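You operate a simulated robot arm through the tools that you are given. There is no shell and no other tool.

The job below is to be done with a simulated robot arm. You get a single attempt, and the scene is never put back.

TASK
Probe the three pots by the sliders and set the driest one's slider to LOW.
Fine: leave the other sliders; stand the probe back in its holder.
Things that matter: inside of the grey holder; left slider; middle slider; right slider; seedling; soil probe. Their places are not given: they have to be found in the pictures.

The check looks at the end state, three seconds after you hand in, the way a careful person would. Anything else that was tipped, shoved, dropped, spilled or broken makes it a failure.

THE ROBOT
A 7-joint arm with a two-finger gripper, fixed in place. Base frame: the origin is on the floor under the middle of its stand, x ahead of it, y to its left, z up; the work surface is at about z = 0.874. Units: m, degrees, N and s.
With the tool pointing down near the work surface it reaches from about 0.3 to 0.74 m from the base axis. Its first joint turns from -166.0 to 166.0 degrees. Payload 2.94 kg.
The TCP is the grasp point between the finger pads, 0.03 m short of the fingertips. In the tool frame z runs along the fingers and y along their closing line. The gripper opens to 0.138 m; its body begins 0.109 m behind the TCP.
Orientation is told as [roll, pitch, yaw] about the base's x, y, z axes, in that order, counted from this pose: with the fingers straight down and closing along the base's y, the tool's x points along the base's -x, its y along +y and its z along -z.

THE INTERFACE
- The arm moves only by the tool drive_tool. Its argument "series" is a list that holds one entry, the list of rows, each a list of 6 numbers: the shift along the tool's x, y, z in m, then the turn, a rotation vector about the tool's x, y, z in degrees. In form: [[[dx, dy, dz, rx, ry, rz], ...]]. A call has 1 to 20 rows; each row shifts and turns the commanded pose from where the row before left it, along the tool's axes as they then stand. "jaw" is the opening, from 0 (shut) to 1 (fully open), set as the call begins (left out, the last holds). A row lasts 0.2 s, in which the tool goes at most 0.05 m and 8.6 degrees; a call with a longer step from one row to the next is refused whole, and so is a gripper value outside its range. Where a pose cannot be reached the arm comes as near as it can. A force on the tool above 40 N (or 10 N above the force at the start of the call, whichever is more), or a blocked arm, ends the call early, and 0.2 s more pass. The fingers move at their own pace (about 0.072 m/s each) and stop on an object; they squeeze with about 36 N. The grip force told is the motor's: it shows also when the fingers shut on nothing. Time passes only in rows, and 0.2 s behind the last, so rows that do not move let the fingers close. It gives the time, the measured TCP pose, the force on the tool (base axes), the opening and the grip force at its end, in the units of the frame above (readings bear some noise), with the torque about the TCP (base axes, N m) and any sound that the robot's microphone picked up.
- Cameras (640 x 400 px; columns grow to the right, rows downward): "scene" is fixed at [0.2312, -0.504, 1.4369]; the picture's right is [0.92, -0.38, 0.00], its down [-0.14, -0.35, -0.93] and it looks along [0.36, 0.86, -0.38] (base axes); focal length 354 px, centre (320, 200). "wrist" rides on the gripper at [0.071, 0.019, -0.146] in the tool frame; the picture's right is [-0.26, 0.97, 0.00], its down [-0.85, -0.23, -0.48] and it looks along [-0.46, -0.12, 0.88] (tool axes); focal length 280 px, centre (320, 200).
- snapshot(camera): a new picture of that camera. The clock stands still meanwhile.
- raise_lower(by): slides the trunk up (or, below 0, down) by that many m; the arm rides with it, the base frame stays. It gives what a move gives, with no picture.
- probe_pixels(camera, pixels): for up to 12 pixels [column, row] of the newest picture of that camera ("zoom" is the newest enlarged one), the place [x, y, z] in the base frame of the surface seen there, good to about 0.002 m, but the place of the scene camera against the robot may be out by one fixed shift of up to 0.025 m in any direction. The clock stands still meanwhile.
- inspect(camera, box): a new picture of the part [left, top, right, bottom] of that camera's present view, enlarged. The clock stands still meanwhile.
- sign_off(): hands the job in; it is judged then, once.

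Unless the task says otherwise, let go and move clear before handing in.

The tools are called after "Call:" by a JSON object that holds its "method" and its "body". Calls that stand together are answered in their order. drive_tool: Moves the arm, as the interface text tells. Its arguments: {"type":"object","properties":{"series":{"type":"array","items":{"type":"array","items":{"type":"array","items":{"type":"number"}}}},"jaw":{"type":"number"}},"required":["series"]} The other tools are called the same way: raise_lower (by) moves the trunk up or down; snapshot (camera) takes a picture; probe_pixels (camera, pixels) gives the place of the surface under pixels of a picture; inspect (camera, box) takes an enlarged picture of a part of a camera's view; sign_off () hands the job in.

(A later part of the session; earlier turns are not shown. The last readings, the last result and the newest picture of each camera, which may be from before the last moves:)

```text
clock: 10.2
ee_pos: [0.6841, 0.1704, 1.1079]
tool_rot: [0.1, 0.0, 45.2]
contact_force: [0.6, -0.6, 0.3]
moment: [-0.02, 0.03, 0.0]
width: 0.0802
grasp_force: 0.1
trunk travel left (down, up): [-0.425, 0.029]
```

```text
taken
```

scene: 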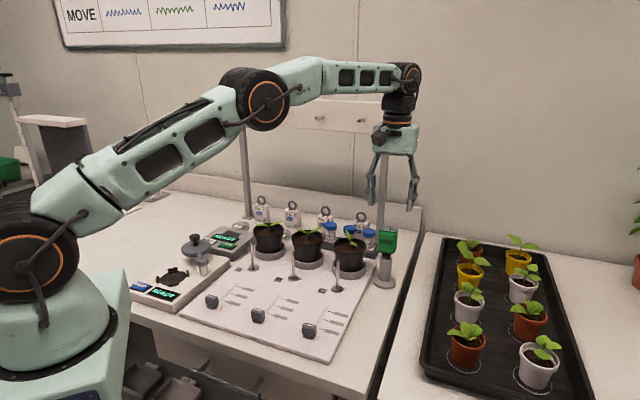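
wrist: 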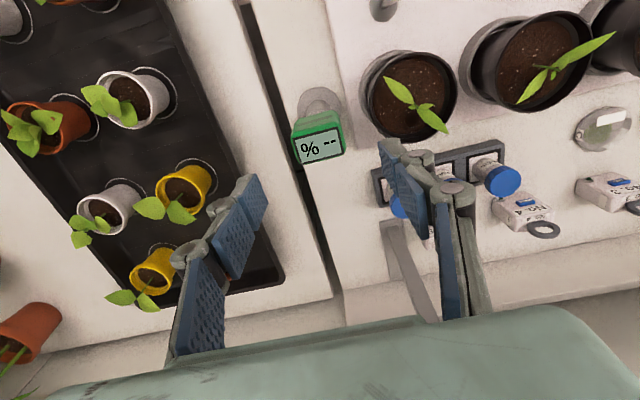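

The head sits exactly under the TCP (expected pixel (320,145), seen at (318,147)). I'll check the plant C leaf near the right finger's path before descending.

Call:
{"method": "probe_pixels", "body": {"camera": "wrist", "pixels": [[443, 130], [430, 115], [390, 80], [412, 102], [318, 148], [297, 152], [340, 146], [316, 165], [310, 140], [455, 85], [430, 205], [415, 75]]}}

Call:
{"method": "inspect", "body": {"camera": "wrist", "box": [270, 40, 470, 170]}}

```text
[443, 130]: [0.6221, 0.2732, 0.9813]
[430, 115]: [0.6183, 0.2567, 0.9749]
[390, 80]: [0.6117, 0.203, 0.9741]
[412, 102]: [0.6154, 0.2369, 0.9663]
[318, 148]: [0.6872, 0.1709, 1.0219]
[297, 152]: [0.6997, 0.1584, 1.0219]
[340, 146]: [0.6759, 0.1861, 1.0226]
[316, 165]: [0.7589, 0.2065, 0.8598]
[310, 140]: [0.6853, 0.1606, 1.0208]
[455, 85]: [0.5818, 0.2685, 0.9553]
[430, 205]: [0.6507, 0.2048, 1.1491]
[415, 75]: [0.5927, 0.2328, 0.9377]
```

```text
3.08 times, centred on (370, 105) of wrist
```

zoom: 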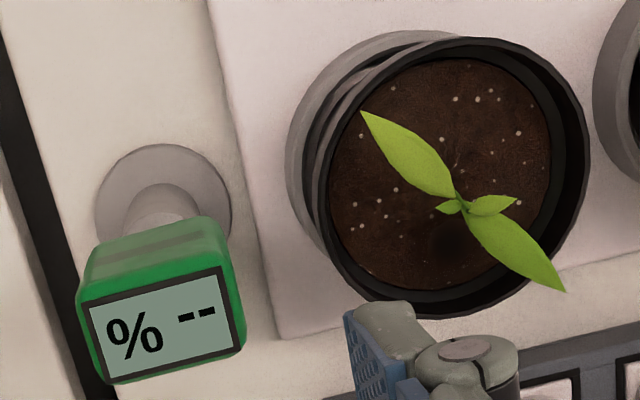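

Leaf C's nearest tip (0.612, 0.203) is over 3 cm from the finger path, so it's clear. Descending to z≈1.012 around the head.

Call:
{"method": "drive_tool", "body": {"series": [[[-0.003, 0, 0.032, 0, 0, 0], [0, 0, 0.032, 0, 0, 0], [0, 0, 0.032, 0, 0, 0], [0, 0, 0, 0, 0, 0]]]}}

Call:
{"method": "inspect", "body": {"camera": "scene", "box": [330, 170, 440, 300]}}

Call:
{"method": "snapshot", "body": {"camera": "wrist"}}

```text
clock: 11.2
ee_pos: [0.689, 0.172, 1.0132]
tool_rot: [0.1, 0.0, 45.0]
contact_force: [0.3, -0.1, -0.2]
moment: [-0.01, 0.0, -0.02]
width: 0.08
grasp_force: 0.0
trunk travel left (down, up): [-0.425, 0.029]
```

```text
3.08 times, centred on (385, 235) of scene
```

zoom: 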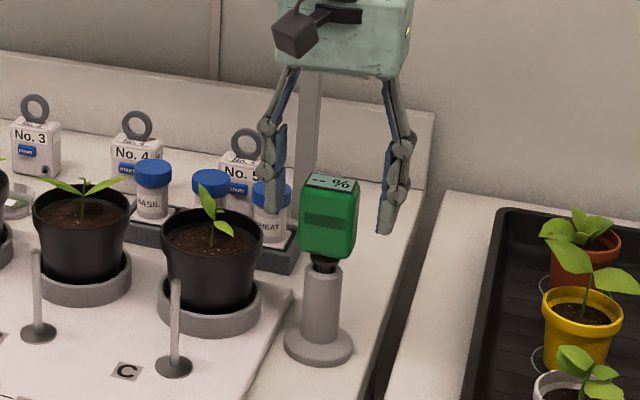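

```text
taken
```

wrist: 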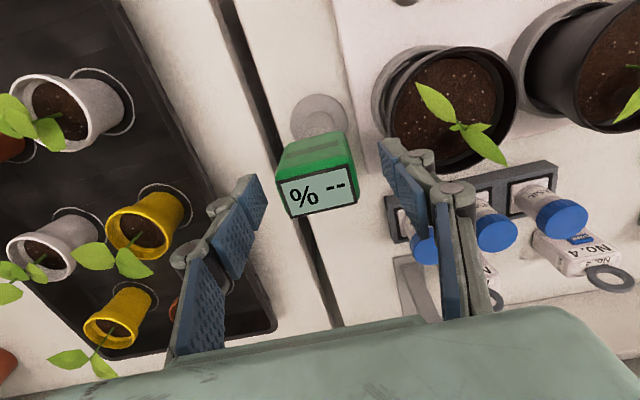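

The head is centred between the pads (display at (318,193)). Closing the gripper.

Call:
{"method": "drive_tool", "body": {"series": [[[0, 0, 0, 0, 0, 0], [0, 0, 0, 0, 0, 0], [0, 0, 0, 0, 0, 0], [0, 0, 0, 0, 0, 0]]], "jaw": 0}}

Call:
{"method": "inspect", "body": {"camera": "scene", "box": [330, 170, 440, 300]}}

Call:
{"method": "snapshot", "body": {"camera": "wrist"}}

```text
clock: 12.2
ee_pos: [0.6882, 0.173, 1.0131]
tool_rot: [-0.1, 0.0, 45.0]
contact_force: [-1.1, -0.9, 0.1]
moment: [-0.05, -0.01, -0.03]
width: 0.0448
grasp_force: 36.0
trunk travel left (down, up): [-0.425, 0.029]
```

```text
3.08 times, centred on (385, 235) of scene
```

zoom: 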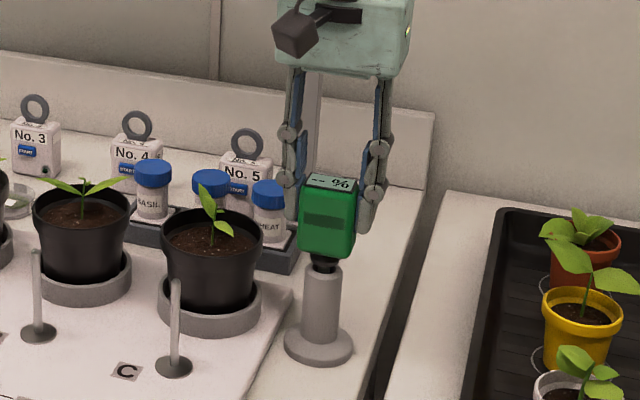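

```text
taken
```

wrist: 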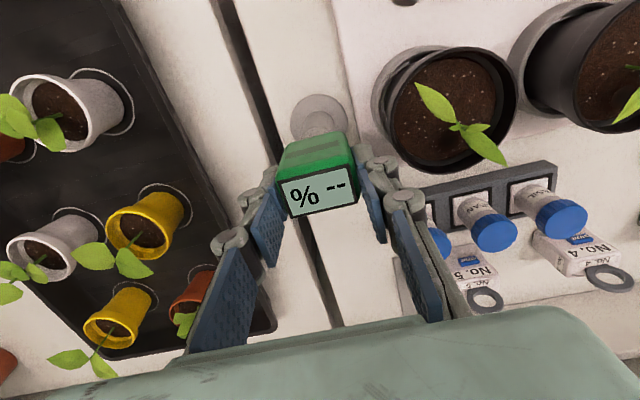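

Gripped at width 0.0448 m with 36 N. Holder pose noted as TCP (0.6885, 0.1727, 1.0131), yaw 45°. Lifting straight up.

Call:
{"method": "drive_tool", "body": {"series": [[[0, 0, -0.02, 0, 0, 0], [0, 0, -0.03, 0, 0, 0], [0, 0, -0.035, 0, 0, 0], [0, 0, -0.035, 0, 0, 0], [0, 0, 0, 0, 0, 0]]]}}

Call:
{"method": "inspect", "body": {"camera": "scene", "box": [330, 130, 440, 300]}}

```text
clock: 13.4
ee_pos: [0.6863, 0.1728, 1.1324]
tool_rot: [0.0, 0.1, 45.1]
contact_force: [0.3, 0.4, -1.1]
moment: [0.01, 0.0, -0.01]
width: 0.045
grasp_force: 35.5
trunk travel left (down, up): [-0.425, 0.029]
```

```text
2.35 times, centred on (385, 215) of scene
```

zoom: 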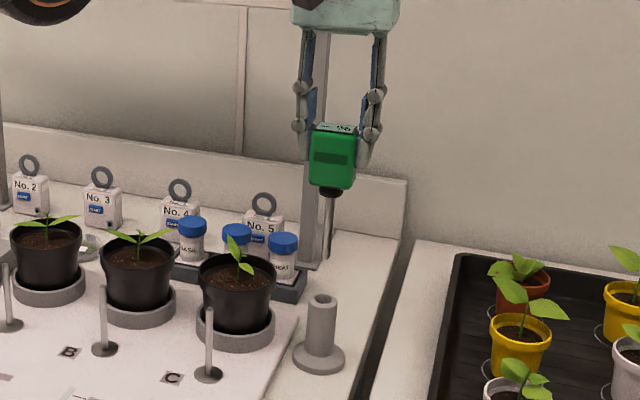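

The probe is out; its rod hangs below the head to about zoom pixel (327,257). I'll measure the rod tip and the holder opening.

Call:
{"method": "inspect", "body": {"camera": "scene", "box": [360, 180, 410, 292]}}

```text
3.57 times, centred on (385, 236) of scene
```

zoom: 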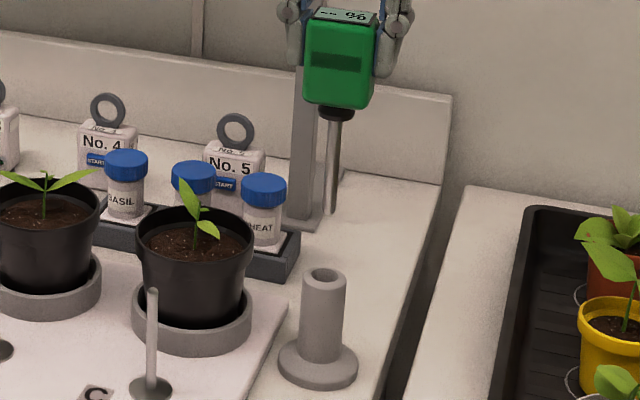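

Call:
{"method": "probe_pixels", "body": {"camera": "zoom", "pixels": [[332, 208], [333, 180], [334, 150], [335, 128], [336, 114], [340, 95], [338, 60], [323, 273], [306, 276], [343, 280], [324, 285], [318, 365]]}}

Call:
{"method": "snapshot", "body": {"camera": "wrist"}}

```text
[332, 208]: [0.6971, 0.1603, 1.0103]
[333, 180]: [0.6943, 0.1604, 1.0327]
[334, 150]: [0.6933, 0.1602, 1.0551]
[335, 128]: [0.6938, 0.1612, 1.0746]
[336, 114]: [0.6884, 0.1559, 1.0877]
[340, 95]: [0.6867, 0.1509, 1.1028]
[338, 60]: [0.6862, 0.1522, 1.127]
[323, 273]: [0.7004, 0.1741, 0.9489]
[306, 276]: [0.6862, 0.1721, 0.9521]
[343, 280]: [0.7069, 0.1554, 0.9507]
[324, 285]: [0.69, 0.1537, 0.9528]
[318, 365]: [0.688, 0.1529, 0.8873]
```

```text
taken
```

wrist: 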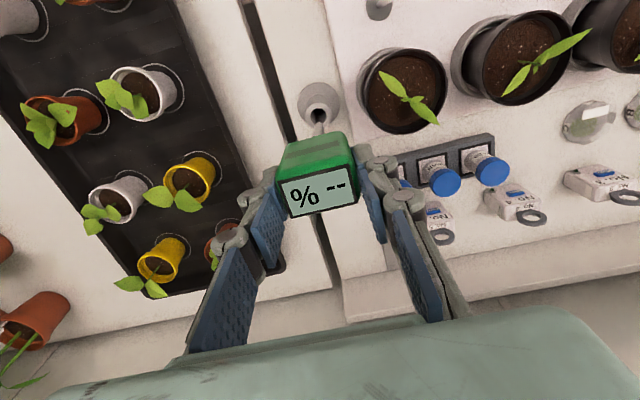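

The rod tip is ≈0.137 m below the TCP, the collar bottom ≈0.065 m below. I'll measure plants B and C (leaf tips, stems) from this wrist view to choose insertion points and yaws.

Call:
{"method": "inspect", "body": {"camera": "wrist", "box": [350, 0, 610, 150]}}

Call:
{"method": "probe_pixels", "body": {"camera": "wrist", "pixels": [[587, 32], [505, 93], [534, 64], [545, 40], [382, 78], [437, 122], [407, 98], [400, 75], [495, 50], [480, 60], [370, 85], [320, 100]]}}

```text
2.46 times, centred on (480, 75) of wrist
```

zoom: 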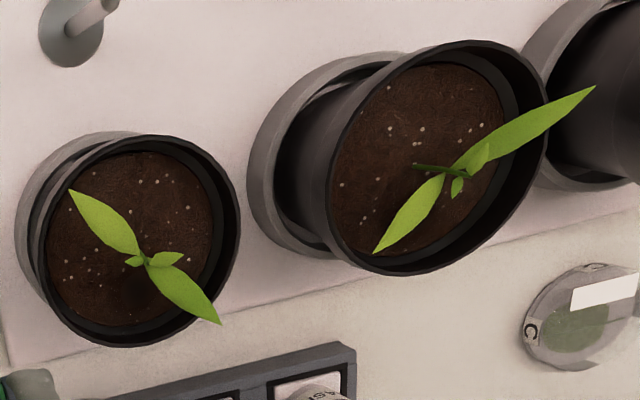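

```text
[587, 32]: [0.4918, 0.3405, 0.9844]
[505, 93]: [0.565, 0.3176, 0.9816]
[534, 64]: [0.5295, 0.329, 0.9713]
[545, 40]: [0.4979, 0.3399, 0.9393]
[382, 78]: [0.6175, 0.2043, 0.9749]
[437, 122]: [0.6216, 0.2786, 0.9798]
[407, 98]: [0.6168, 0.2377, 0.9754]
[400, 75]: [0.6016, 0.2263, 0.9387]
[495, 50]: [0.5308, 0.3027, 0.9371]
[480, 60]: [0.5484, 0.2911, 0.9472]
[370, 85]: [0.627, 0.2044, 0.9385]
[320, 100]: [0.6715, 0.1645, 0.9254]
```

B leaves run along (0.954,−0.299) with stem ≈(0.5275,0.329); C leaves run nearly along y with stem ≈(0.6155,0.242). For pot C I'll raise a little, yaw to −5° (parallel to its leaves) and go above a spot on the −x side of the stem.

Call:
{"method": "drive_tool", "body": {"series": [[[0, 0, -0.02, 0, 0, 0], [0, 0, 0, 0, 0, 7.14], [0, 0, 0, 0, 0, 7.14], [0, 0, 0, 0, 0, 7.14], [0, 0, 0, 0, 0, 7.14], [0, 0, 0, 0, 0, 7.14], [0, 0, 0, 0, 0, 7.14], [0, 0, 0, 0, 0, 7.16], [0.0342, 0.0208, 0, 0, 0, 0], [0.0342, 0.0208, 0, 0, 0, 0], [0.0342, 0.0208, 0, 0, 0, 0], [0, 0, 0, 0, 0, 0]]]}}

Call:
{"method": "snapshot", "body": {"camera": "wrist"}}

Call:
{"method": "inspect", "body": {"camera": "scene", "box": [280, 150, 420, 290]}}

```text
clock: 16.0
ee_pos: [0.5905, 0.2446, 1.1527]
tool_rot: [0.0, -0.1, -5.0]
contact_force: [0.1, 0.5, -0.6]
moment: [-0.03, -0.02, -0.02]
width: 0.0448
grasp_force: 36.5
trunk travel left (down, up): [-0.425, 0.029]
```

```text
taken
```

wrist: 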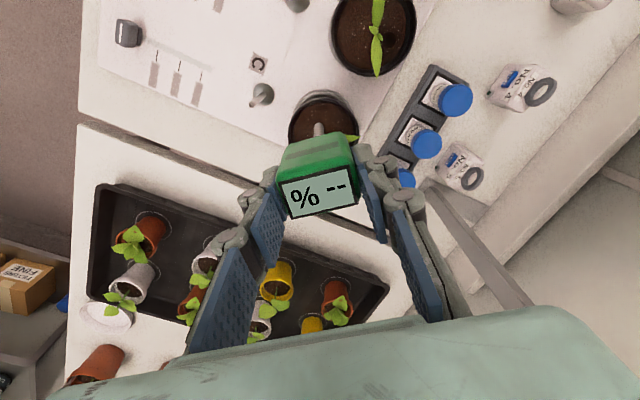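

```text
2.86 times, centred on (350, 220) of scene
```

zoom: 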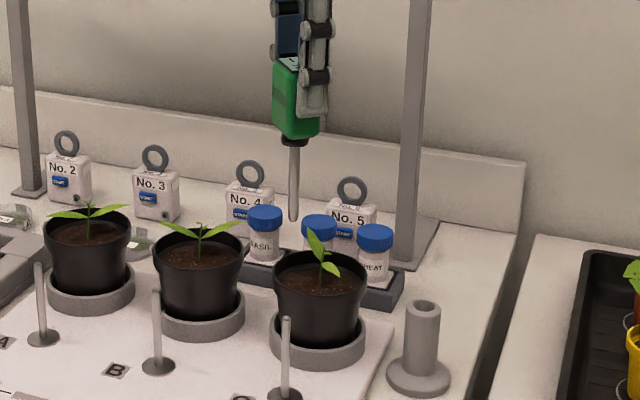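

Let me check the rod tip against the stem and soil in the same scene picture (shift cancels).

Call:
{"method": "probe_pixels", "body": {"camera": "zoom", "pixels": [[293, 215], [293, 180], [319, 283], [320, 270], [292, 275], [310, 300], [340, 275], [315, 232], [338, 275], [278, 275], [350, 270], [300, 265]]}}

```text
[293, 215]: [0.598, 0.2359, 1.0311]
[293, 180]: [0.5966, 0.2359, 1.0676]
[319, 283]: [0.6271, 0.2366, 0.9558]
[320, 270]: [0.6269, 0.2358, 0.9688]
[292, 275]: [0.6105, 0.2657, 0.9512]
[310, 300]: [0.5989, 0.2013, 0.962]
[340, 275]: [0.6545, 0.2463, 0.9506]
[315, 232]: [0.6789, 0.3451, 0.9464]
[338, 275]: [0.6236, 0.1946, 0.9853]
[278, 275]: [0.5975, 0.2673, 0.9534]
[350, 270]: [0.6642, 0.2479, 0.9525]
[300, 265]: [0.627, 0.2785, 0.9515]
```

The rod hangs 0.0295 m on the −x side of the stem; I'll nudge 4 mm toward it and lower the rod into the soil gently.

Call:
{"method": "drive_tool", "body": {"series": [[[-0.004, 0, 0.02, 0, 0, 0], [0, 0, 0.025, 0, 0, 0], [0, 0, 0.025, 0, 0, 0], [0, 0, 0.01, 0, 0, 0], [0, 0, 0.01, 0, 0, 0], [0, 0, 0.01, 0, 0, 0], [0, 0, 0.01, 0, 0, 0], [0, 0, 0, 0, 0, 0], [0, 0, 0, 0, 0, 0]]]}}

Call:
{"method": "inspect", "body": {"camera": "scene", "box": [300, 180, 400, 280]}}

Call:
{"method": "inspect", "body": {"camera": "wrist", "box": [260, 80, 390, 230]}}

```text
clock: 18.0
ee_pos: [0.5933, 0.2435, 1.0459]
tool_rot: [0.1, -0.3, -5.0]
contact_force: [1.5, -0.1, 27.9]
moment: [0.06, -0.09, -0.03]
width: 0.0441
grasp_force: 35.8
trunk travel left (down, up): [-0.425, 0.029]
```

```text
4.00 times, centred on (350, 230) of scene
```

zoom: 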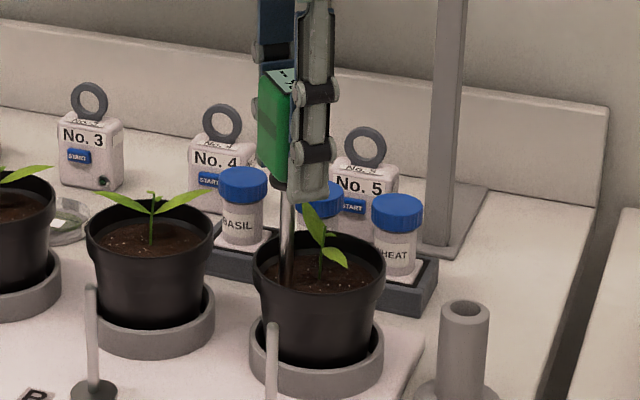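

```text
2.67 times, centred on (325, 155) of wrist
```

zoom: 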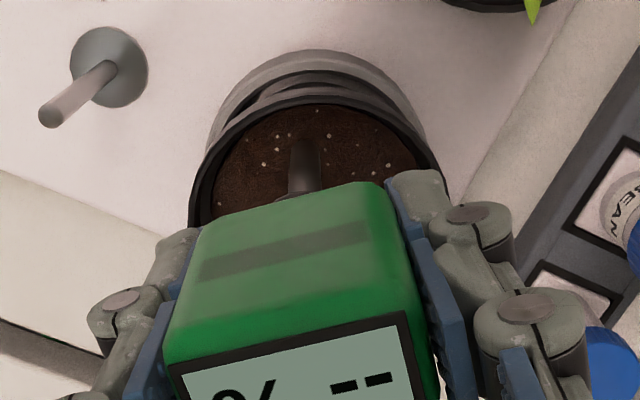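

The upward force is 28 N and the display seems to have shifted in the wrist view, so the head may have slid up in the grip while the rod met firm soil. I'll look closely before doing anything else.

Call:
{"method": "snapshot", "body": {"camera": "wrist"}}

Call:
{"method": "inspect", "body": {"camera": "scene", "box": [325, 190, 375, 270]}}

```text
taken
```

wrist: 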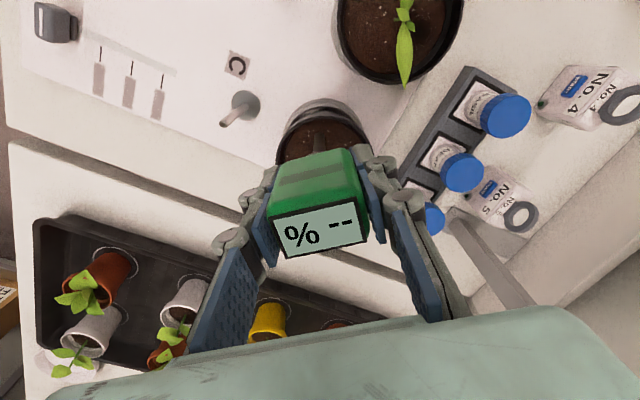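

```text
5.00 times, centred on (350, 230) of scene
```

zoom: 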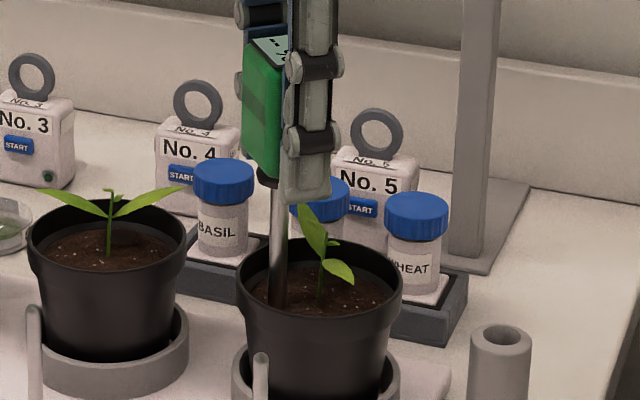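

The display moved from row 195 to 232: the head slid about 3 cm up in the grip and the rod tip rests on the soil surface (tip z≈0.941), display still "--". I'll hold a moment to see whether a reading appears.

Call:
{"method": "drive_tool", "body": {"series": [[[0, 0, 0, 0, 0, 0], [0, 0, 0, 0, 0, 0], [0, 0, 0, 0, 0, 0], [0, 0, 0, 0, 0, 0], [0, 0, 0, 0, 0, 0]]]}}

Call:
{"method": "snapshot", "body": {"camera": "wrist"}}

Call:
{"method": "inspect", "body": {"camera": "scene", "box": [335, 220, 375, 270]}}

```text
clock: 19.2
ee_pos: [0.5942, 0.2445, 1.0462]
tool_rot: [0.1, -0.3, -5.0]
contact_force: [1.0, 0.1, 26.5]
moment: [0.05, -0.13, -0.01]
width: 0.0445
grasp_force: 36.4
trunk travel left (down, up): [-0.425, 0.029]
```

```text
taken
```

wrist: 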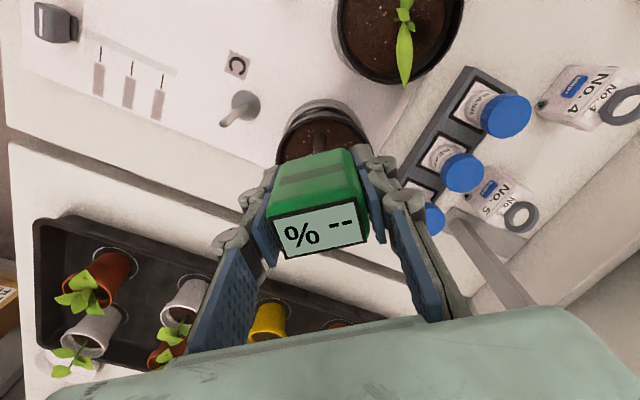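

```text
8.00 times, centred on (355, 245) of scene
```

zoom: 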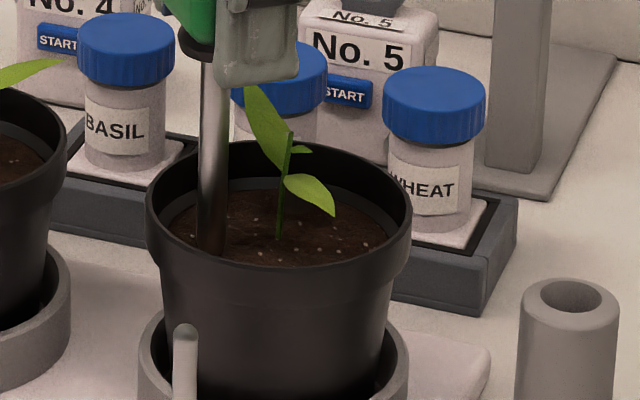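

No reading and no penetration: the full rod length is still visible standing on the soil at this spot. I'll lift off and look closely from above for a probing hole in the soil.

Call:
{"method": "drive_tool", "body": {"series": [[[0, 0, -0.01, 0, 0, 0], [0, 0, -0.03, 0, 0, 0], [0, 0, -0.03, 0, 0, 0], [0, 0, -0.03, 0, 0, 0], [0.03, -0.03, 0, 0, 0, 0], [0.03, -0.03, 0, 0, 0, 0], [0.02, -0.02, 0, 0, 0, 0], [0, 0, 0, 0, 0, 0]]]}}

Call:
{"method": "snapshot", "body": {"camera": "wrist"}}

Call:
{"method": "inspect", "body": {"camera": "scene", "box": [320, 225, 375, 270]}}

Call:
{"method": "inspect", "body": {"camera": "scene", "box": [285, 220, 330, 265]}}

Call:
{"method": "inspect", "body": {"camera": "scene", "box": [245, 215, 290, 260]}}

```text
clock: 21.0
ee_pos: [0.5078, 0.1719, 1.1428]
tool_rot: [0.0, 0.0, -4.8]
contact_force: [0.5, 0.5, -1.2]
moment: [0.03, -0.03, 0.02]
width: 0.0445
grasp_force: 36.1
trunk travel left (down, up): [-0.425, 0.029]
```

```text
taken
```

wrist: 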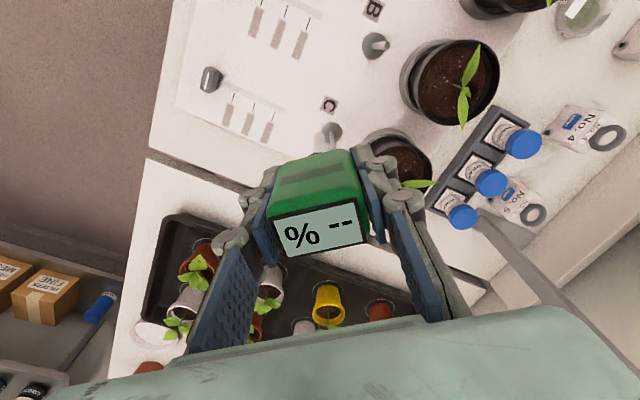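

```text
8.89 times, centred on (348, 248) of scene
```

zoom: 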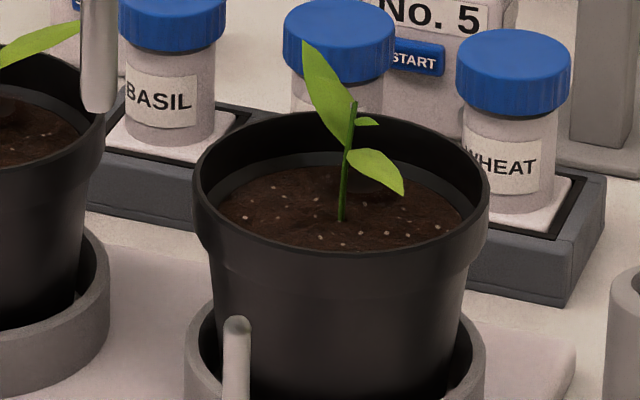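

```text
8.89 times, centred on (308, 242) of scene
```

zoom: 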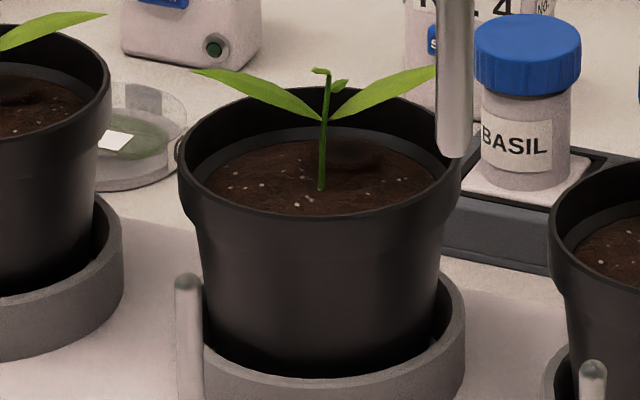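

```text
8.89 times, centred on (268, 238) of scene
```

zoom: 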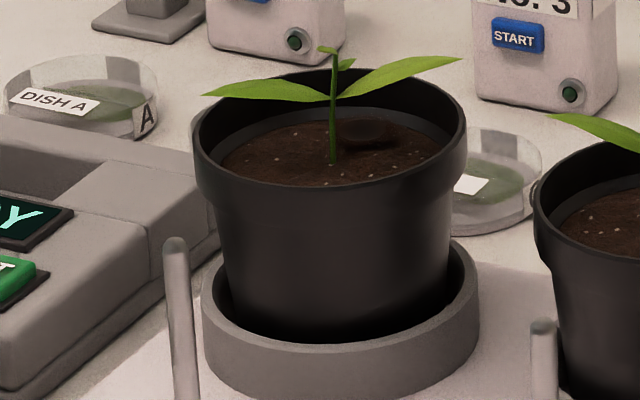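

There is a dark round dimple in each soil, behind-right of the stem (pot A zoom ≈(372,133), pot B ≈(355,155), pot C behind the leaf ≈(380,185)). Those look like the probing holes; I'll measure them relative to the stems.

Call:
{"method": "probe_pixels", "body": {"camera": "zoom", "pixels": [[372, 133], [350, 133], [395, 133], [372, 124], [372, 142], [333, 160], [332, 140], [440, 150], [230, 155], [300, 180], [410, 125], [345, 125]]}}

Call:
{"method": "inspect", "body": {"camera": "scene", "box": [290, 225, 330, 250]}}

Call:
{"method": "probe_pixels", "body": {"camera": "zoom", "pixels": [[340, 250], [330, 260], [380, 260], [400, 240], [355, 225], [340, 285]]}}

```text
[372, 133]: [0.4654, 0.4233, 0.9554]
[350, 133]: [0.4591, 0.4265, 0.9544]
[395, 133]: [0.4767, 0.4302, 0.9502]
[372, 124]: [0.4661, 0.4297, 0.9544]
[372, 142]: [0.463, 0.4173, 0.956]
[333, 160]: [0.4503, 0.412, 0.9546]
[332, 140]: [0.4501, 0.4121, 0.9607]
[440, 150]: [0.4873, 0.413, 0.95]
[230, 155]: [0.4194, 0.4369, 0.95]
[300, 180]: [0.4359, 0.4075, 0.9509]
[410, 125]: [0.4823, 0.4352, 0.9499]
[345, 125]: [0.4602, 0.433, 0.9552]
```

```text
16.00 times, centred on (310, 238) of scene
```

zoom: 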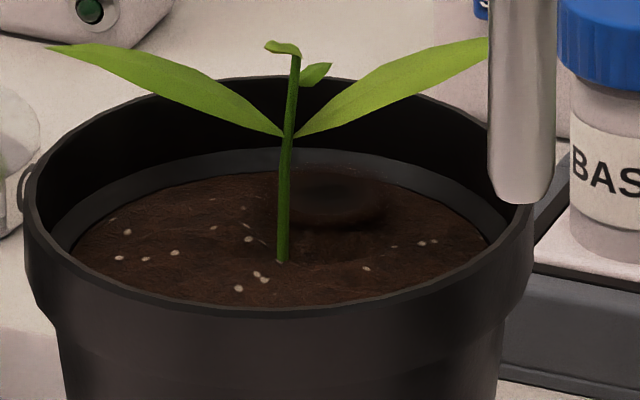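

```text
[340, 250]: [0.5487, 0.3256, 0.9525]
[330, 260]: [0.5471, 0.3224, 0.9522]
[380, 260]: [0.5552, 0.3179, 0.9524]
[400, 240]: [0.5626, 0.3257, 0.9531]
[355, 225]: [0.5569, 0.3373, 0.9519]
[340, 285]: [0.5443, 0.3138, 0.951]
```

Call:
{"method": "probe_pixels", "body": {"camera": "zoom", "pixels": [[335, 185], [305, 190], [340, 205], [385, 205], [360, 180], [282, 258], [285, 200], [320, 170], [410, 200], [70, 245], [495, 225], [300, 300]]}}

Call:
{"method": "inspect", "body": {"camera": "scene", "box": [333, 232, 373, 257]}}

```text
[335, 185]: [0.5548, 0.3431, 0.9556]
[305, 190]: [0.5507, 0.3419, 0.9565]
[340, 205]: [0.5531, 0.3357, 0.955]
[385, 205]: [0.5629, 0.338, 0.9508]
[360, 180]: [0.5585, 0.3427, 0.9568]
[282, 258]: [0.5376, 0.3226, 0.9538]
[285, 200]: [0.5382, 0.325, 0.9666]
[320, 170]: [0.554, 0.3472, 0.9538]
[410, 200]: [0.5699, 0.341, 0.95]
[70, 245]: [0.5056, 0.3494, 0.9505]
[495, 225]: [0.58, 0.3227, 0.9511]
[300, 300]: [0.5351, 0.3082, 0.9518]
```

```text
16.00 times, centred on (353, 244) of scene
```

zoom: 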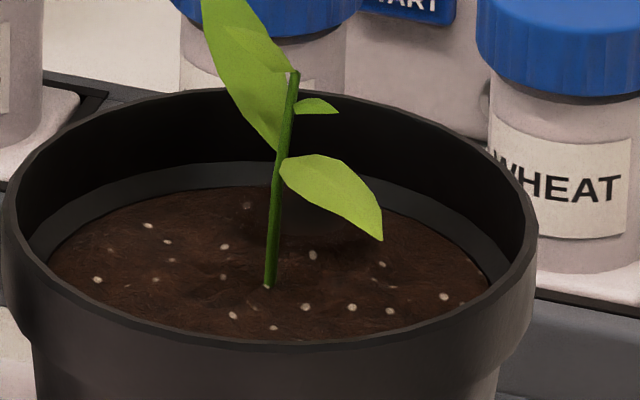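

The dimples sit about 0.022 m behind the stem along (+1,+1), slightly raised rim. I'll look at them from above in the present wrist view.

Call:
{"method": "inspect", "body": {"camera": "wrist", "box": [400, 30, 510, 130]}}

Call:
{"method": "inspect", "body": {"camera": "wrist", "box": [365, 125, 445, 195]}}

```text
4.00 times, centred on (455, 80) of wrist
```

zoom: 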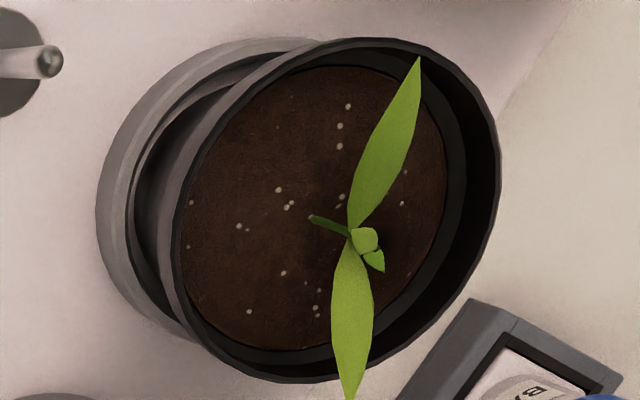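

```text
5.71 times, centred on (405, 160) of wrist
```

zoom: 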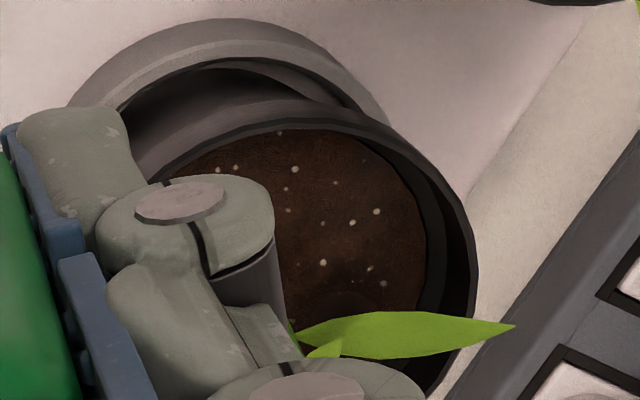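

The dimples are partly hidden by leaves from here. Since the head has slid in the grip (fingertips now below its bottom), I'll return to the holder to re-seat and regrip it high, which also lets me verify alignment. First go above the holder at yaw 45°.

Call:
{"method": "drive_tool", "body": {"series": [[[0, 0, 0, 0, 0, -7.12], [0, 0, 0, 0, 0, -7.12], [0, 0, 0, 0, 0, -7.12], [0, 0, 0, 0, 0, -7.12], [0, 0, 0, 0, 0, -7.12], [0, 0, 0, 0, 0, -7.12], [0, 0, 0, 0, 0, -7.12], [-0.032, -0.0317, 0, 0, 0, 0], [-0.032, -0.0317, 0, 0, 0, 0], [-0.032, -0.0317, 0, 0, 0, 0], [-0.032, -0.0317, 0, 0, 0, 0], [0, 0, 0, 0, 0, 0]]]}}

Call:
{"method": "inspect", "body": {"camera": "scene", "box": [360, 180, 410, 292]}}

Call:
{"method": "snapshot", "body": {"camera": "wrist"}}

```text
clock: 23.6
ee_pos: [0.6869, 0.1729, 1.1418]
tool_rot: [0.0, 0.1, 44.9]
contact_force: [1.2, -0.5, -0.5]
moment: [0.01, 0.03, 0.0]
width: 0.0448
grasp_force: 35.8
trunk travel left (down, up): [-0.425, 0.029]
```

```text
3.57 times, centred on (385, 236) of scene
```

zoom: 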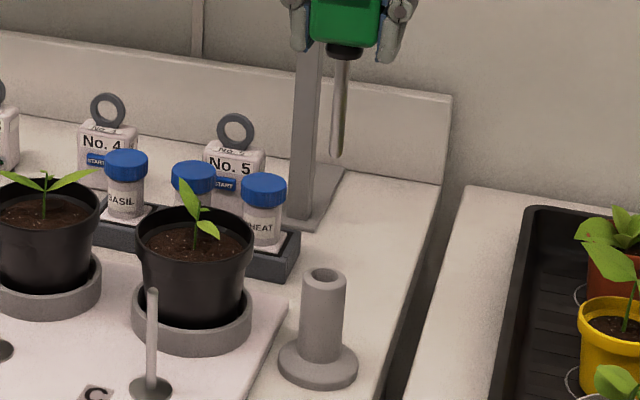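

```text
taken
```

wrist: 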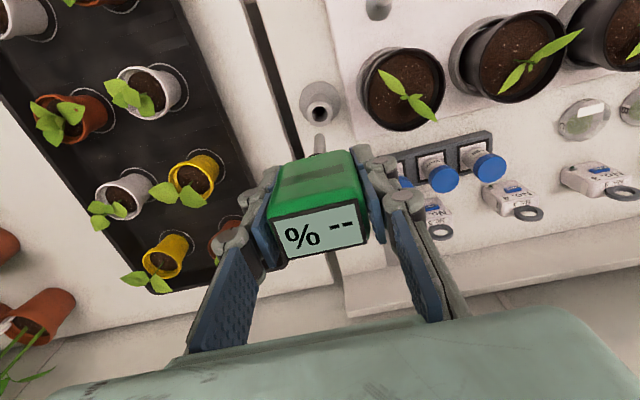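

Call:
{"method": "probe_pixels", "body": {"camera": "zoom", "pixels": [[342, 70], [340, 100], [338, 130], [337, 148], [302, 278], [345, 282], [324, 270], [323, 276], [325, 268], [322, 292]]}}

Call:
{"method": "inspect", "body": {"camera": "wrist", "box": [270, 60, 370, 180]}}

```text
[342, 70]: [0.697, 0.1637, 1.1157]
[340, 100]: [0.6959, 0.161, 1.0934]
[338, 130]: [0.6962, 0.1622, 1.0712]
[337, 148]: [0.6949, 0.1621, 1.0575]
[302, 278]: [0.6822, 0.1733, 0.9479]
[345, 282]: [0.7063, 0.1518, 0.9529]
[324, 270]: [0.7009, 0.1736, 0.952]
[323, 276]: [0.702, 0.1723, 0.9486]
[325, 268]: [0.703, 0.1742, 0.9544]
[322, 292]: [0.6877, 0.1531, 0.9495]
```

```text
3.33 times, centred on (320, 120) of wrist
```

zoom: 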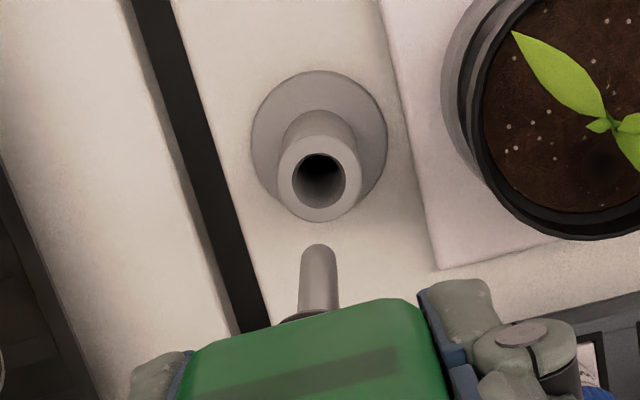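

The rod is 2–3 mm behind the holder's centre; I'll shift +2 mm along tool x and lower it into the holder with gentle final steps.

Call:
{"method": "drive_tool", "body": {"series": [[[0.002, 0, 0.03, 0, 0, 0], [0, 0, 0.03, 0, 0, 0], [0, 0, 0.03, 0, 0, 0], [0, 0, 0.02, 0, 0, 0], [0, 0, 0.015, 0, 0, 0], [0, 0, 0.01, 0, 0, 0], [0, 0, 0, 0, 0, 0]]]}}

Call:
{"method": "inspect", "body": {"camera": "scene", "box": [360, 180, 410, 292]}}

```text
clock: 25.2
ee_pos: [0.6879, 0.171, 1.0071]
tool_rot: [0.0, 0.2, 45.0]
contact_force: [0.4, -0.7, -0.8]
moment: [-0.02, 0.0, 0.0]
width: 0.0441
grasp_force: 36.0
trunk travel left (down, up): [-0.425, 0.029]
```

```text
3.57 times, centred on (385, 236) of scene
```

zoom: 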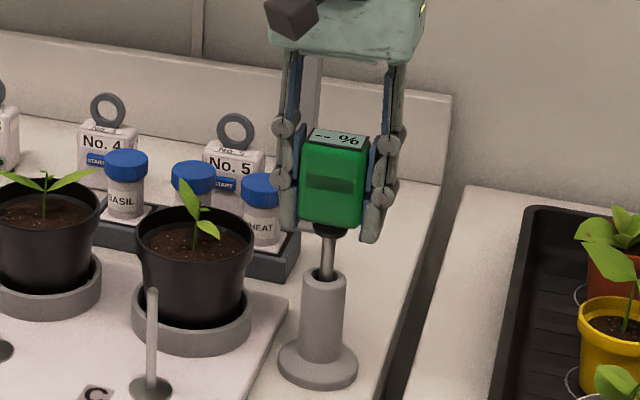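

The rod is inside the holder with no side force. Lowering the rest of the way gently.

Call:
{"method": "drive_tool", "body": {"series": [[[0, 0, 0.01, 0, 0, 0], [0, 0, 0.008, 0, 0, 0], [0, 0, 0.005, 0, 0, 0], [0, 0, 0, 0, 0, 0]]]}}

Call:
{"method": "inspect", "body": {"camera": "scene", "box": [360, 180, 410, 292]}}

```text
clock: 26.2
ee_pos: [0.6873, 0.1707, 0.9852]
tool_rot: [0.0, 0.1, 44.8]
contact_force: [1.1, -0.3, -0.4]
moment: [0.01, -0.02, -0.01]
width: 0.0442
grasp_force: 36.1
trunk travel left (down, up): [-0.425, 0.029]
```

```text
3.57 times, centred on (385, 236) of scene
```

zoom: 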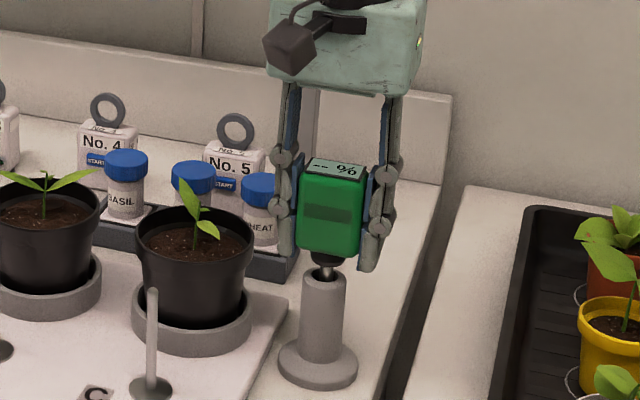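

About 4 mm remains to the original seat. I'll lower a touch more until contact shows.

Call:
{"method": "drive_tool", "body": {"series": [[[0, 0, 0.003, 0, 0, 0], [0, 0, 0.002, 0, 0, 0], [0, 0, 0, 0, 0, 0]]]}}

```text
clock: 27.0
ee_pos: [0.6873, 0.1692, 0.9795]
tool_rot: [-0.1, 0.0, 44.9]
contact_force: [0.2, -0.4, -1.0]
moment: [0.03, -0.01, 0.02]
width: 0.0447
grasp_force: 36.4
trunk travel left (down, up): [-0.425, 0.029]
```

Call:
{"method": "inspect", "body": {"camera": "scene", "box": [366, 222, 406, 294]}}

Call:
{"method": "drive_tool", "body": {"series": [[[0, 0, 0.002, 0, 0, 0], [0, 0, 0.001, 0, 0, 0], [0, 0, 0, 0, 0, 0]]]}}

Call:
{"method": "inspect", "body": {"camera": "scene", "box": [366, 222, 406, 294]}}

```text
5.56 times, centred on (386, 258) of scene
```

zoom: 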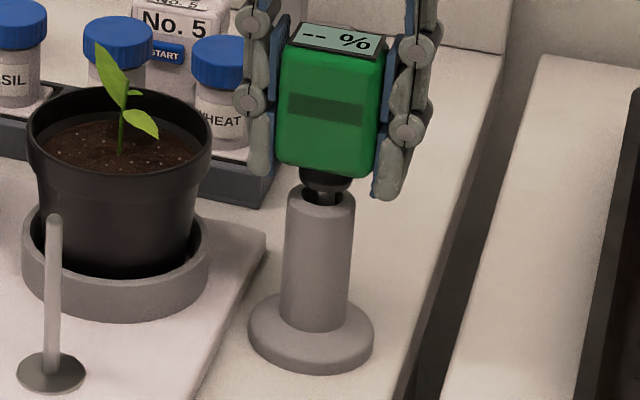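

```text
clock: 27.8
ee_pos: [0.6871, 0.1701, 0.9794]
tool_rot: [-0.1, -0.3, 44.8]
contact_force: [-1.0, 0.4, 9.0]
moment: [-0.09, 0.09, -0.02]
width: 0.0443
grasp_force: 36.3
trunk travel left (down, up): [-0.425, 0.029]
```

```text
5.56 times, centred on (386, 258) of scene
```

zoom: 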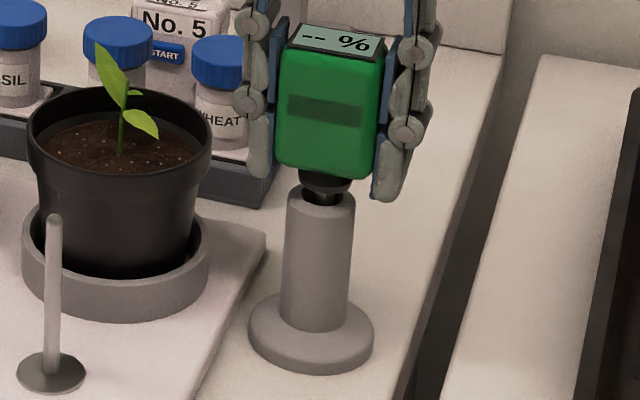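

Contact 9 N at the holder's bottom and the picture matches the original seat. I'll open only to 0.055 m (pot C's rim is near the right finger), rise 3.5 cm along the head, and look.

Call:
{"method": "drive_tool", "body": {"series": [[[0, 0, 0, 0, 0, 0], [0, 0, 0, 0, 0, 0], [0, 0, -0.012, 0, 0, 0], [0, 0, -0.012, 0, 0, 0], [0, 0, -0.013, 0, 0, 0], [0, 0, 0, 0, 0, 0]]], "jaw": 0.4}}

Call:
{"method": "inspect", "body": {"camera": "scene", "box": [360, 180, 410, 292]}}

Call:
{"method": "snapshot", "body": {"camera": "wrist"}}

```text
clock: 29.2
ee_pos: [0.6863, 0.1707, 1.0137]
tool_rot: [0.0, 0.0, 44.9]
contact_force: [0.4, -0.7, 0.1]
moment: [-0.01, 0.03, 0.01]
width: 0.0551
grasp_force: 0.0
trunk travel left (down, up): [-0.425, 0.029]
```

```text
3.57 times, centred on (385, 236) of scene
```

zoom: 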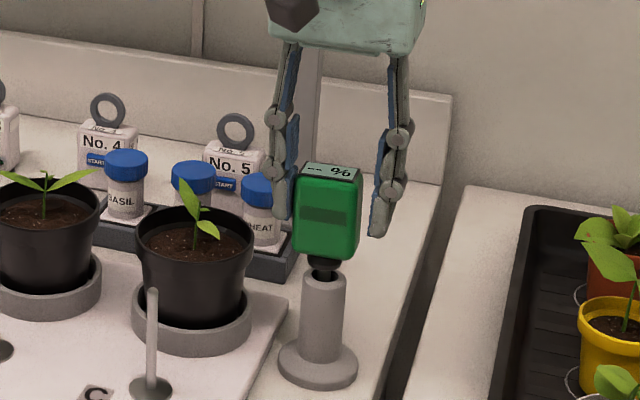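

```text
taken
```

wrist: 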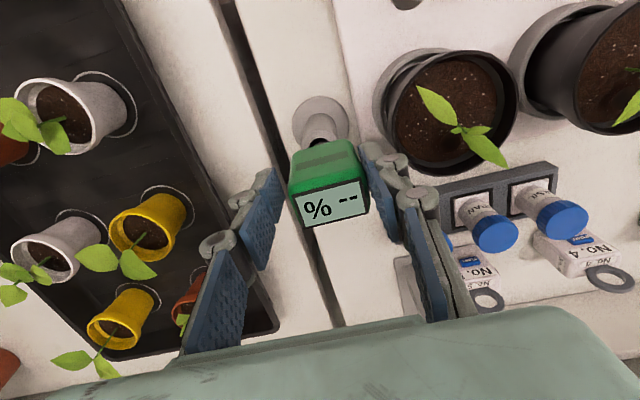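

The probe stands in its holder (leaning slightly in the loose bore). Before regripping I'll look at pot C's dimple in this view.

Call:
{"method": "inspect", "body": {"camera": "wrist", "box": [380, 40, 520, 180]}}

Call:
{"method": "probe_pixels", "body": {"camera": "zoom", "pixels": [[330, 300], [300, 290], [360, 300], [330, 320], [330, 270], [285, 245], [240, 150], [200, 300], [430, 120], [360, 250], [300, 320], [365, 320]]}}

```text
2.86 times, centred on (450, 110) of wrist
```

zoom: 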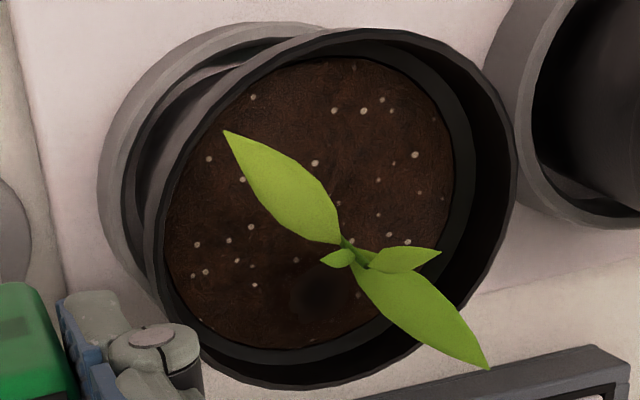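

```text
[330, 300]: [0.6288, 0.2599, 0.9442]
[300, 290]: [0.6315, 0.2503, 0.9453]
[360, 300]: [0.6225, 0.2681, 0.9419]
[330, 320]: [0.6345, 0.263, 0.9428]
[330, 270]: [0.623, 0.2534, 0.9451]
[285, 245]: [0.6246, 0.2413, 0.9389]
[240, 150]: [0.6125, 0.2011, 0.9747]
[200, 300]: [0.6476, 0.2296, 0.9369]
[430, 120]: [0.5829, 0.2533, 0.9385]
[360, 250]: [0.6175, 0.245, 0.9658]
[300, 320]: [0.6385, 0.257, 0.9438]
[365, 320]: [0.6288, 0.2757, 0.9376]
```

Pot C's dimple is a dark patch centred near (0.630, 0.256), slightly raised (z≈0.945), i.e. stem + (0.0145, 0.0145). Now I'll check how the probe stands before regripping.

Call:
{"method": "inspect", "body": {"camera": "wrist", "box": [270, 120, 390, 240]}}

Call:
{"method": "probe_pixels", "body": {"camera": "zoom", "pixels": [[255, 320], [410, 290], [380, 235], [235, 260], [320, 280], [250, 200], [370, 150], [300, 190], [410, 200], [240, 230], [355, 210], [280, 290]]}}

Call:
{"method": "inspect", "body": {"camera": "scene", "box": [366, 222, 406, 294]}}

```text
3.33 times, centred on (330, 180) of wrist
```

zoom: 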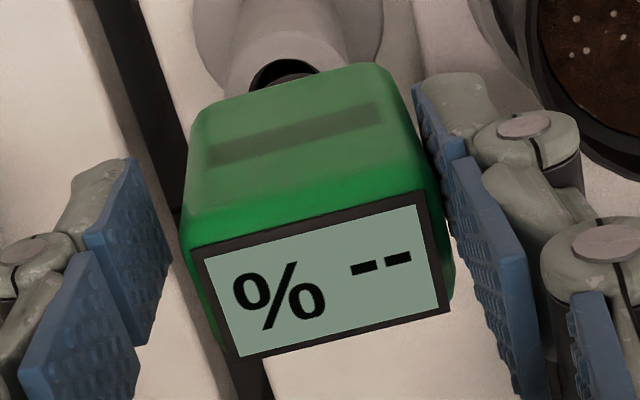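

```text
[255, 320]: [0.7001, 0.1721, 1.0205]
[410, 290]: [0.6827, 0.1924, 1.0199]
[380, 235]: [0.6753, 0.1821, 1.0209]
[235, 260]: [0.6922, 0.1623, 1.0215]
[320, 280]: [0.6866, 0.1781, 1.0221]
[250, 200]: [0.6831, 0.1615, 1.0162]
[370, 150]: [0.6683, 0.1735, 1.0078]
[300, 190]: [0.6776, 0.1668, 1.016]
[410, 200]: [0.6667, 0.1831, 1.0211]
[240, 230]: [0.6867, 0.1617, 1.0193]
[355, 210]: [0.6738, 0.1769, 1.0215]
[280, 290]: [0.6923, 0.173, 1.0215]
```

```text
5.56 times, centred on (386, 258) of scene
```

zoom: 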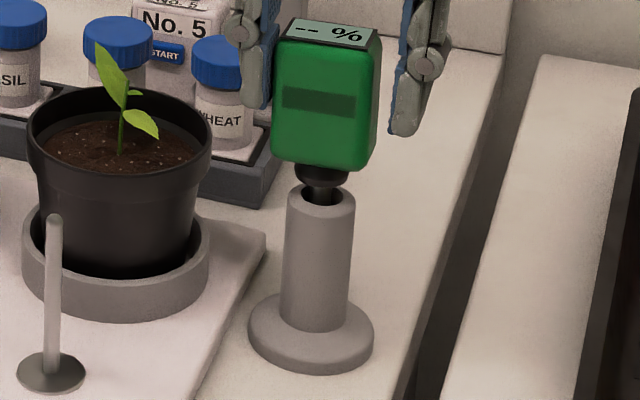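

The head leans about 2° back in the loose bore, harmless. Closing on it now with the TCP ≈8 mm below its top.

Call:
{"method": "drive_tool", "body": {"series": [[[-0.003, 0.002, 0, 0, 0, 0], [0, 0, 0, 0, 0, 0], [0, 0, 0, 0, 0, 0]]], "jaw": 0.4}}

Call:
{"method": "drive_tool", "body": {"series": [[[0, 0, 0, 0, 0, 0], [0, 0, 0, 0, 0, 0], [0, 0, 0, 0, 0, 0]]], "jaw": 0}}

Call:
{"method": "drive_tool", "body": {"series": [[[0, 0, -0.02, 0, 0, 0], [0, 0, -0.03, 0, 0, 0], [0, 0, -0.035, 0, 0, 0], [0, 0, -0.035, 0, 0, 0], [0, 0, 0, 0, 0, 0]]]}}

Call:
{"method": "inspect", "body": {"camera": "scene", "box": [360, 180, 410, 292]}}

Call:
{"method": "snapshot", "body": {"camera": "wrist"}}

```text
clock: 30.0
ee_pos: [0.6885, 0.1739, 1.0136]
tool_rot: [0.1, -0.1, 44.9]
contact_force: [-0.2, -0.4, -0.2]
moment: [-0.02, 0.01, -0.02]
width: 0.0551
grasp_force: 0.1
trunk travel left (down, up): [-0.425, 0.029]
```

```text
clock: 30.8
ee_pos: [0.6865, 0.1739, 1.0128]
tool_rot: [0.0, 0.0, 44.9]
contact_force: [0.9, 0.4, -0.2]
moment: [0.02, -0.07, 0.04]
width: 0.045
grasp_force: 36.1
trunk travel left (down, up): [-0.425, 0.029]
```

```text
clock: 32.0
ee_pos: [0.687, 0.1737, 1.1345]
tool_rot: [0.0, 0.0, 44.9]
contact_force: [-1.2, -0.6, -0.8]
moment: [-0.03, 0.01, 0.0]
width: 0.0452
grasp_force: 35.6
trunk travel left (down, up): [-0.425, 0.029]
```

```text
3.57 times, centred on (385, 236) of scene
```

zoom: 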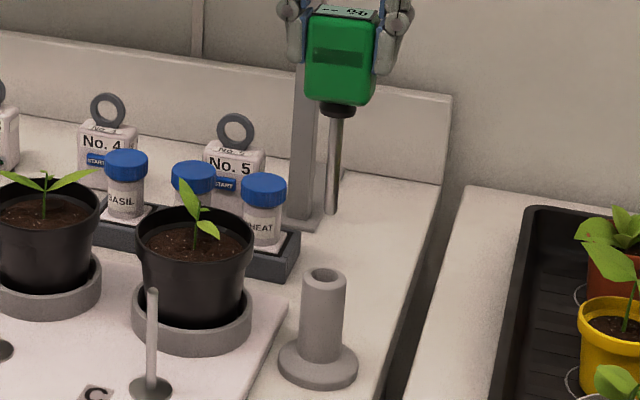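

```text
taken
```

wrist: 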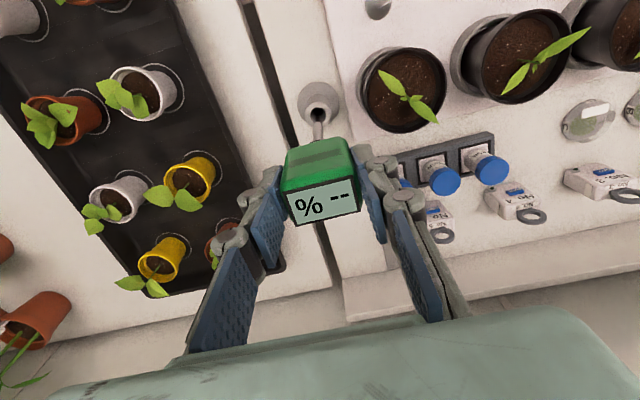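

Regripped high and lifted. I'll measure the rod's tip and lean relative to the TCP.

Call:
{"method": "probe_pixels", "body": {"camera": "zoom", "pixels": [[337, 125], [335, 150], [334, 180], [332, 205], [332, 211], [340, 60], [338, 90], [324, 270], [302, 278], [345, 282], [324, 285], [331, 213]]}}

Call:
{"method": "inspect", "body": {"camera": "wrist", "box": [270, 60, 370, 220]}}

```text
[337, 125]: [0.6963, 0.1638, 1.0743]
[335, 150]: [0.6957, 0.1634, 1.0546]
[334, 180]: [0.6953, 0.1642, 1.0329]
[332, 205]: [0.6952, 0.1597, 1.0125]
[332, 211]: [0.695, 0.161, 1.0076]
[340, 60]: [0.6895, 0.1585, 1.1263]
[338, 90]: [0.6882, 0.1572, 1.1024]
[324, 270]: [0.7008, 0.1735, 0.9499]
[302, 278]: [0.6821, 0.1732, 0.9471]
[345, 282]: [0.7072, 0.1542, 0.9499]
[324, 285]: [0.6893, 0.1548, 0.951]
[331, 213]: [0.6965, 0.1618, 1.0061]
```

```text
2.50 times, centred on (320, 140) of wrist
```

zoom: 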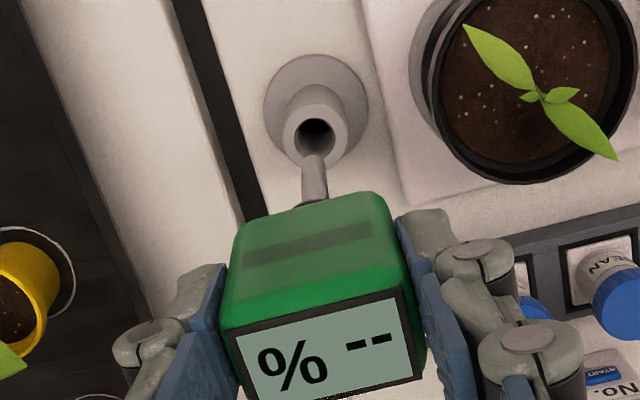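

The rod leans ~2°; its tip is at about TCP + (−0.0005, −0.0027) and 0.14 m below. Now I'll map pot C's dimple more exactly from this view.

Call:
{"method": "inspect", "body": {"camera": "wrist", "box": [375, 65, 435, 130]}}

Call:
{"method": "probe_pixels", "body": {"camera": "zoom", "pixels": [[240, 240], [260, 240], [280, 240], [300, 240], [320, 240], [260, 260], [280, 260], [300, 260], [280, 280], [300, 280], [320, 280], [320, 300]]}}

```text
6.15 times, centred on (405, 98) of wrist
```

zoom: 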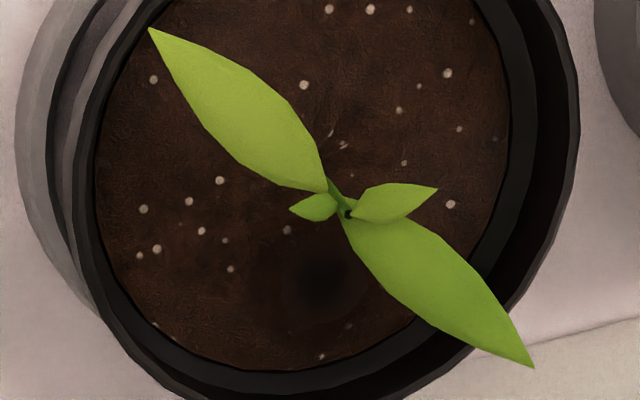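

```text
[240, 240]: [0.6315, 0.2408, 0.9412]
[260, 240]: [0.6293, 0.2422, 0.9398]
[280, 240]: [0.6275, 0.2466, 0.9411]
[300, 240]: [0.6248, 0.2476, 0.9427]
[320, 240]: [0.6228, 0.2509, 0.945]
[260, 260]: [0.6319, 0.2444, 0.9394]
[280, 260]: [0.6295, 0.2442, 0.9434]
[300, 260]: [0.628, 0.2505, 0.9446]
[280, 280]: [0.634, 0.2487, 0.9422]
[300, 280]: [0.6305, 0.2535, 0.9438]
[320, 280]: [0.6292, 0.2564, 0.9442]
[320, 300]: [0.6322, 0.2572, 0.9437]
```

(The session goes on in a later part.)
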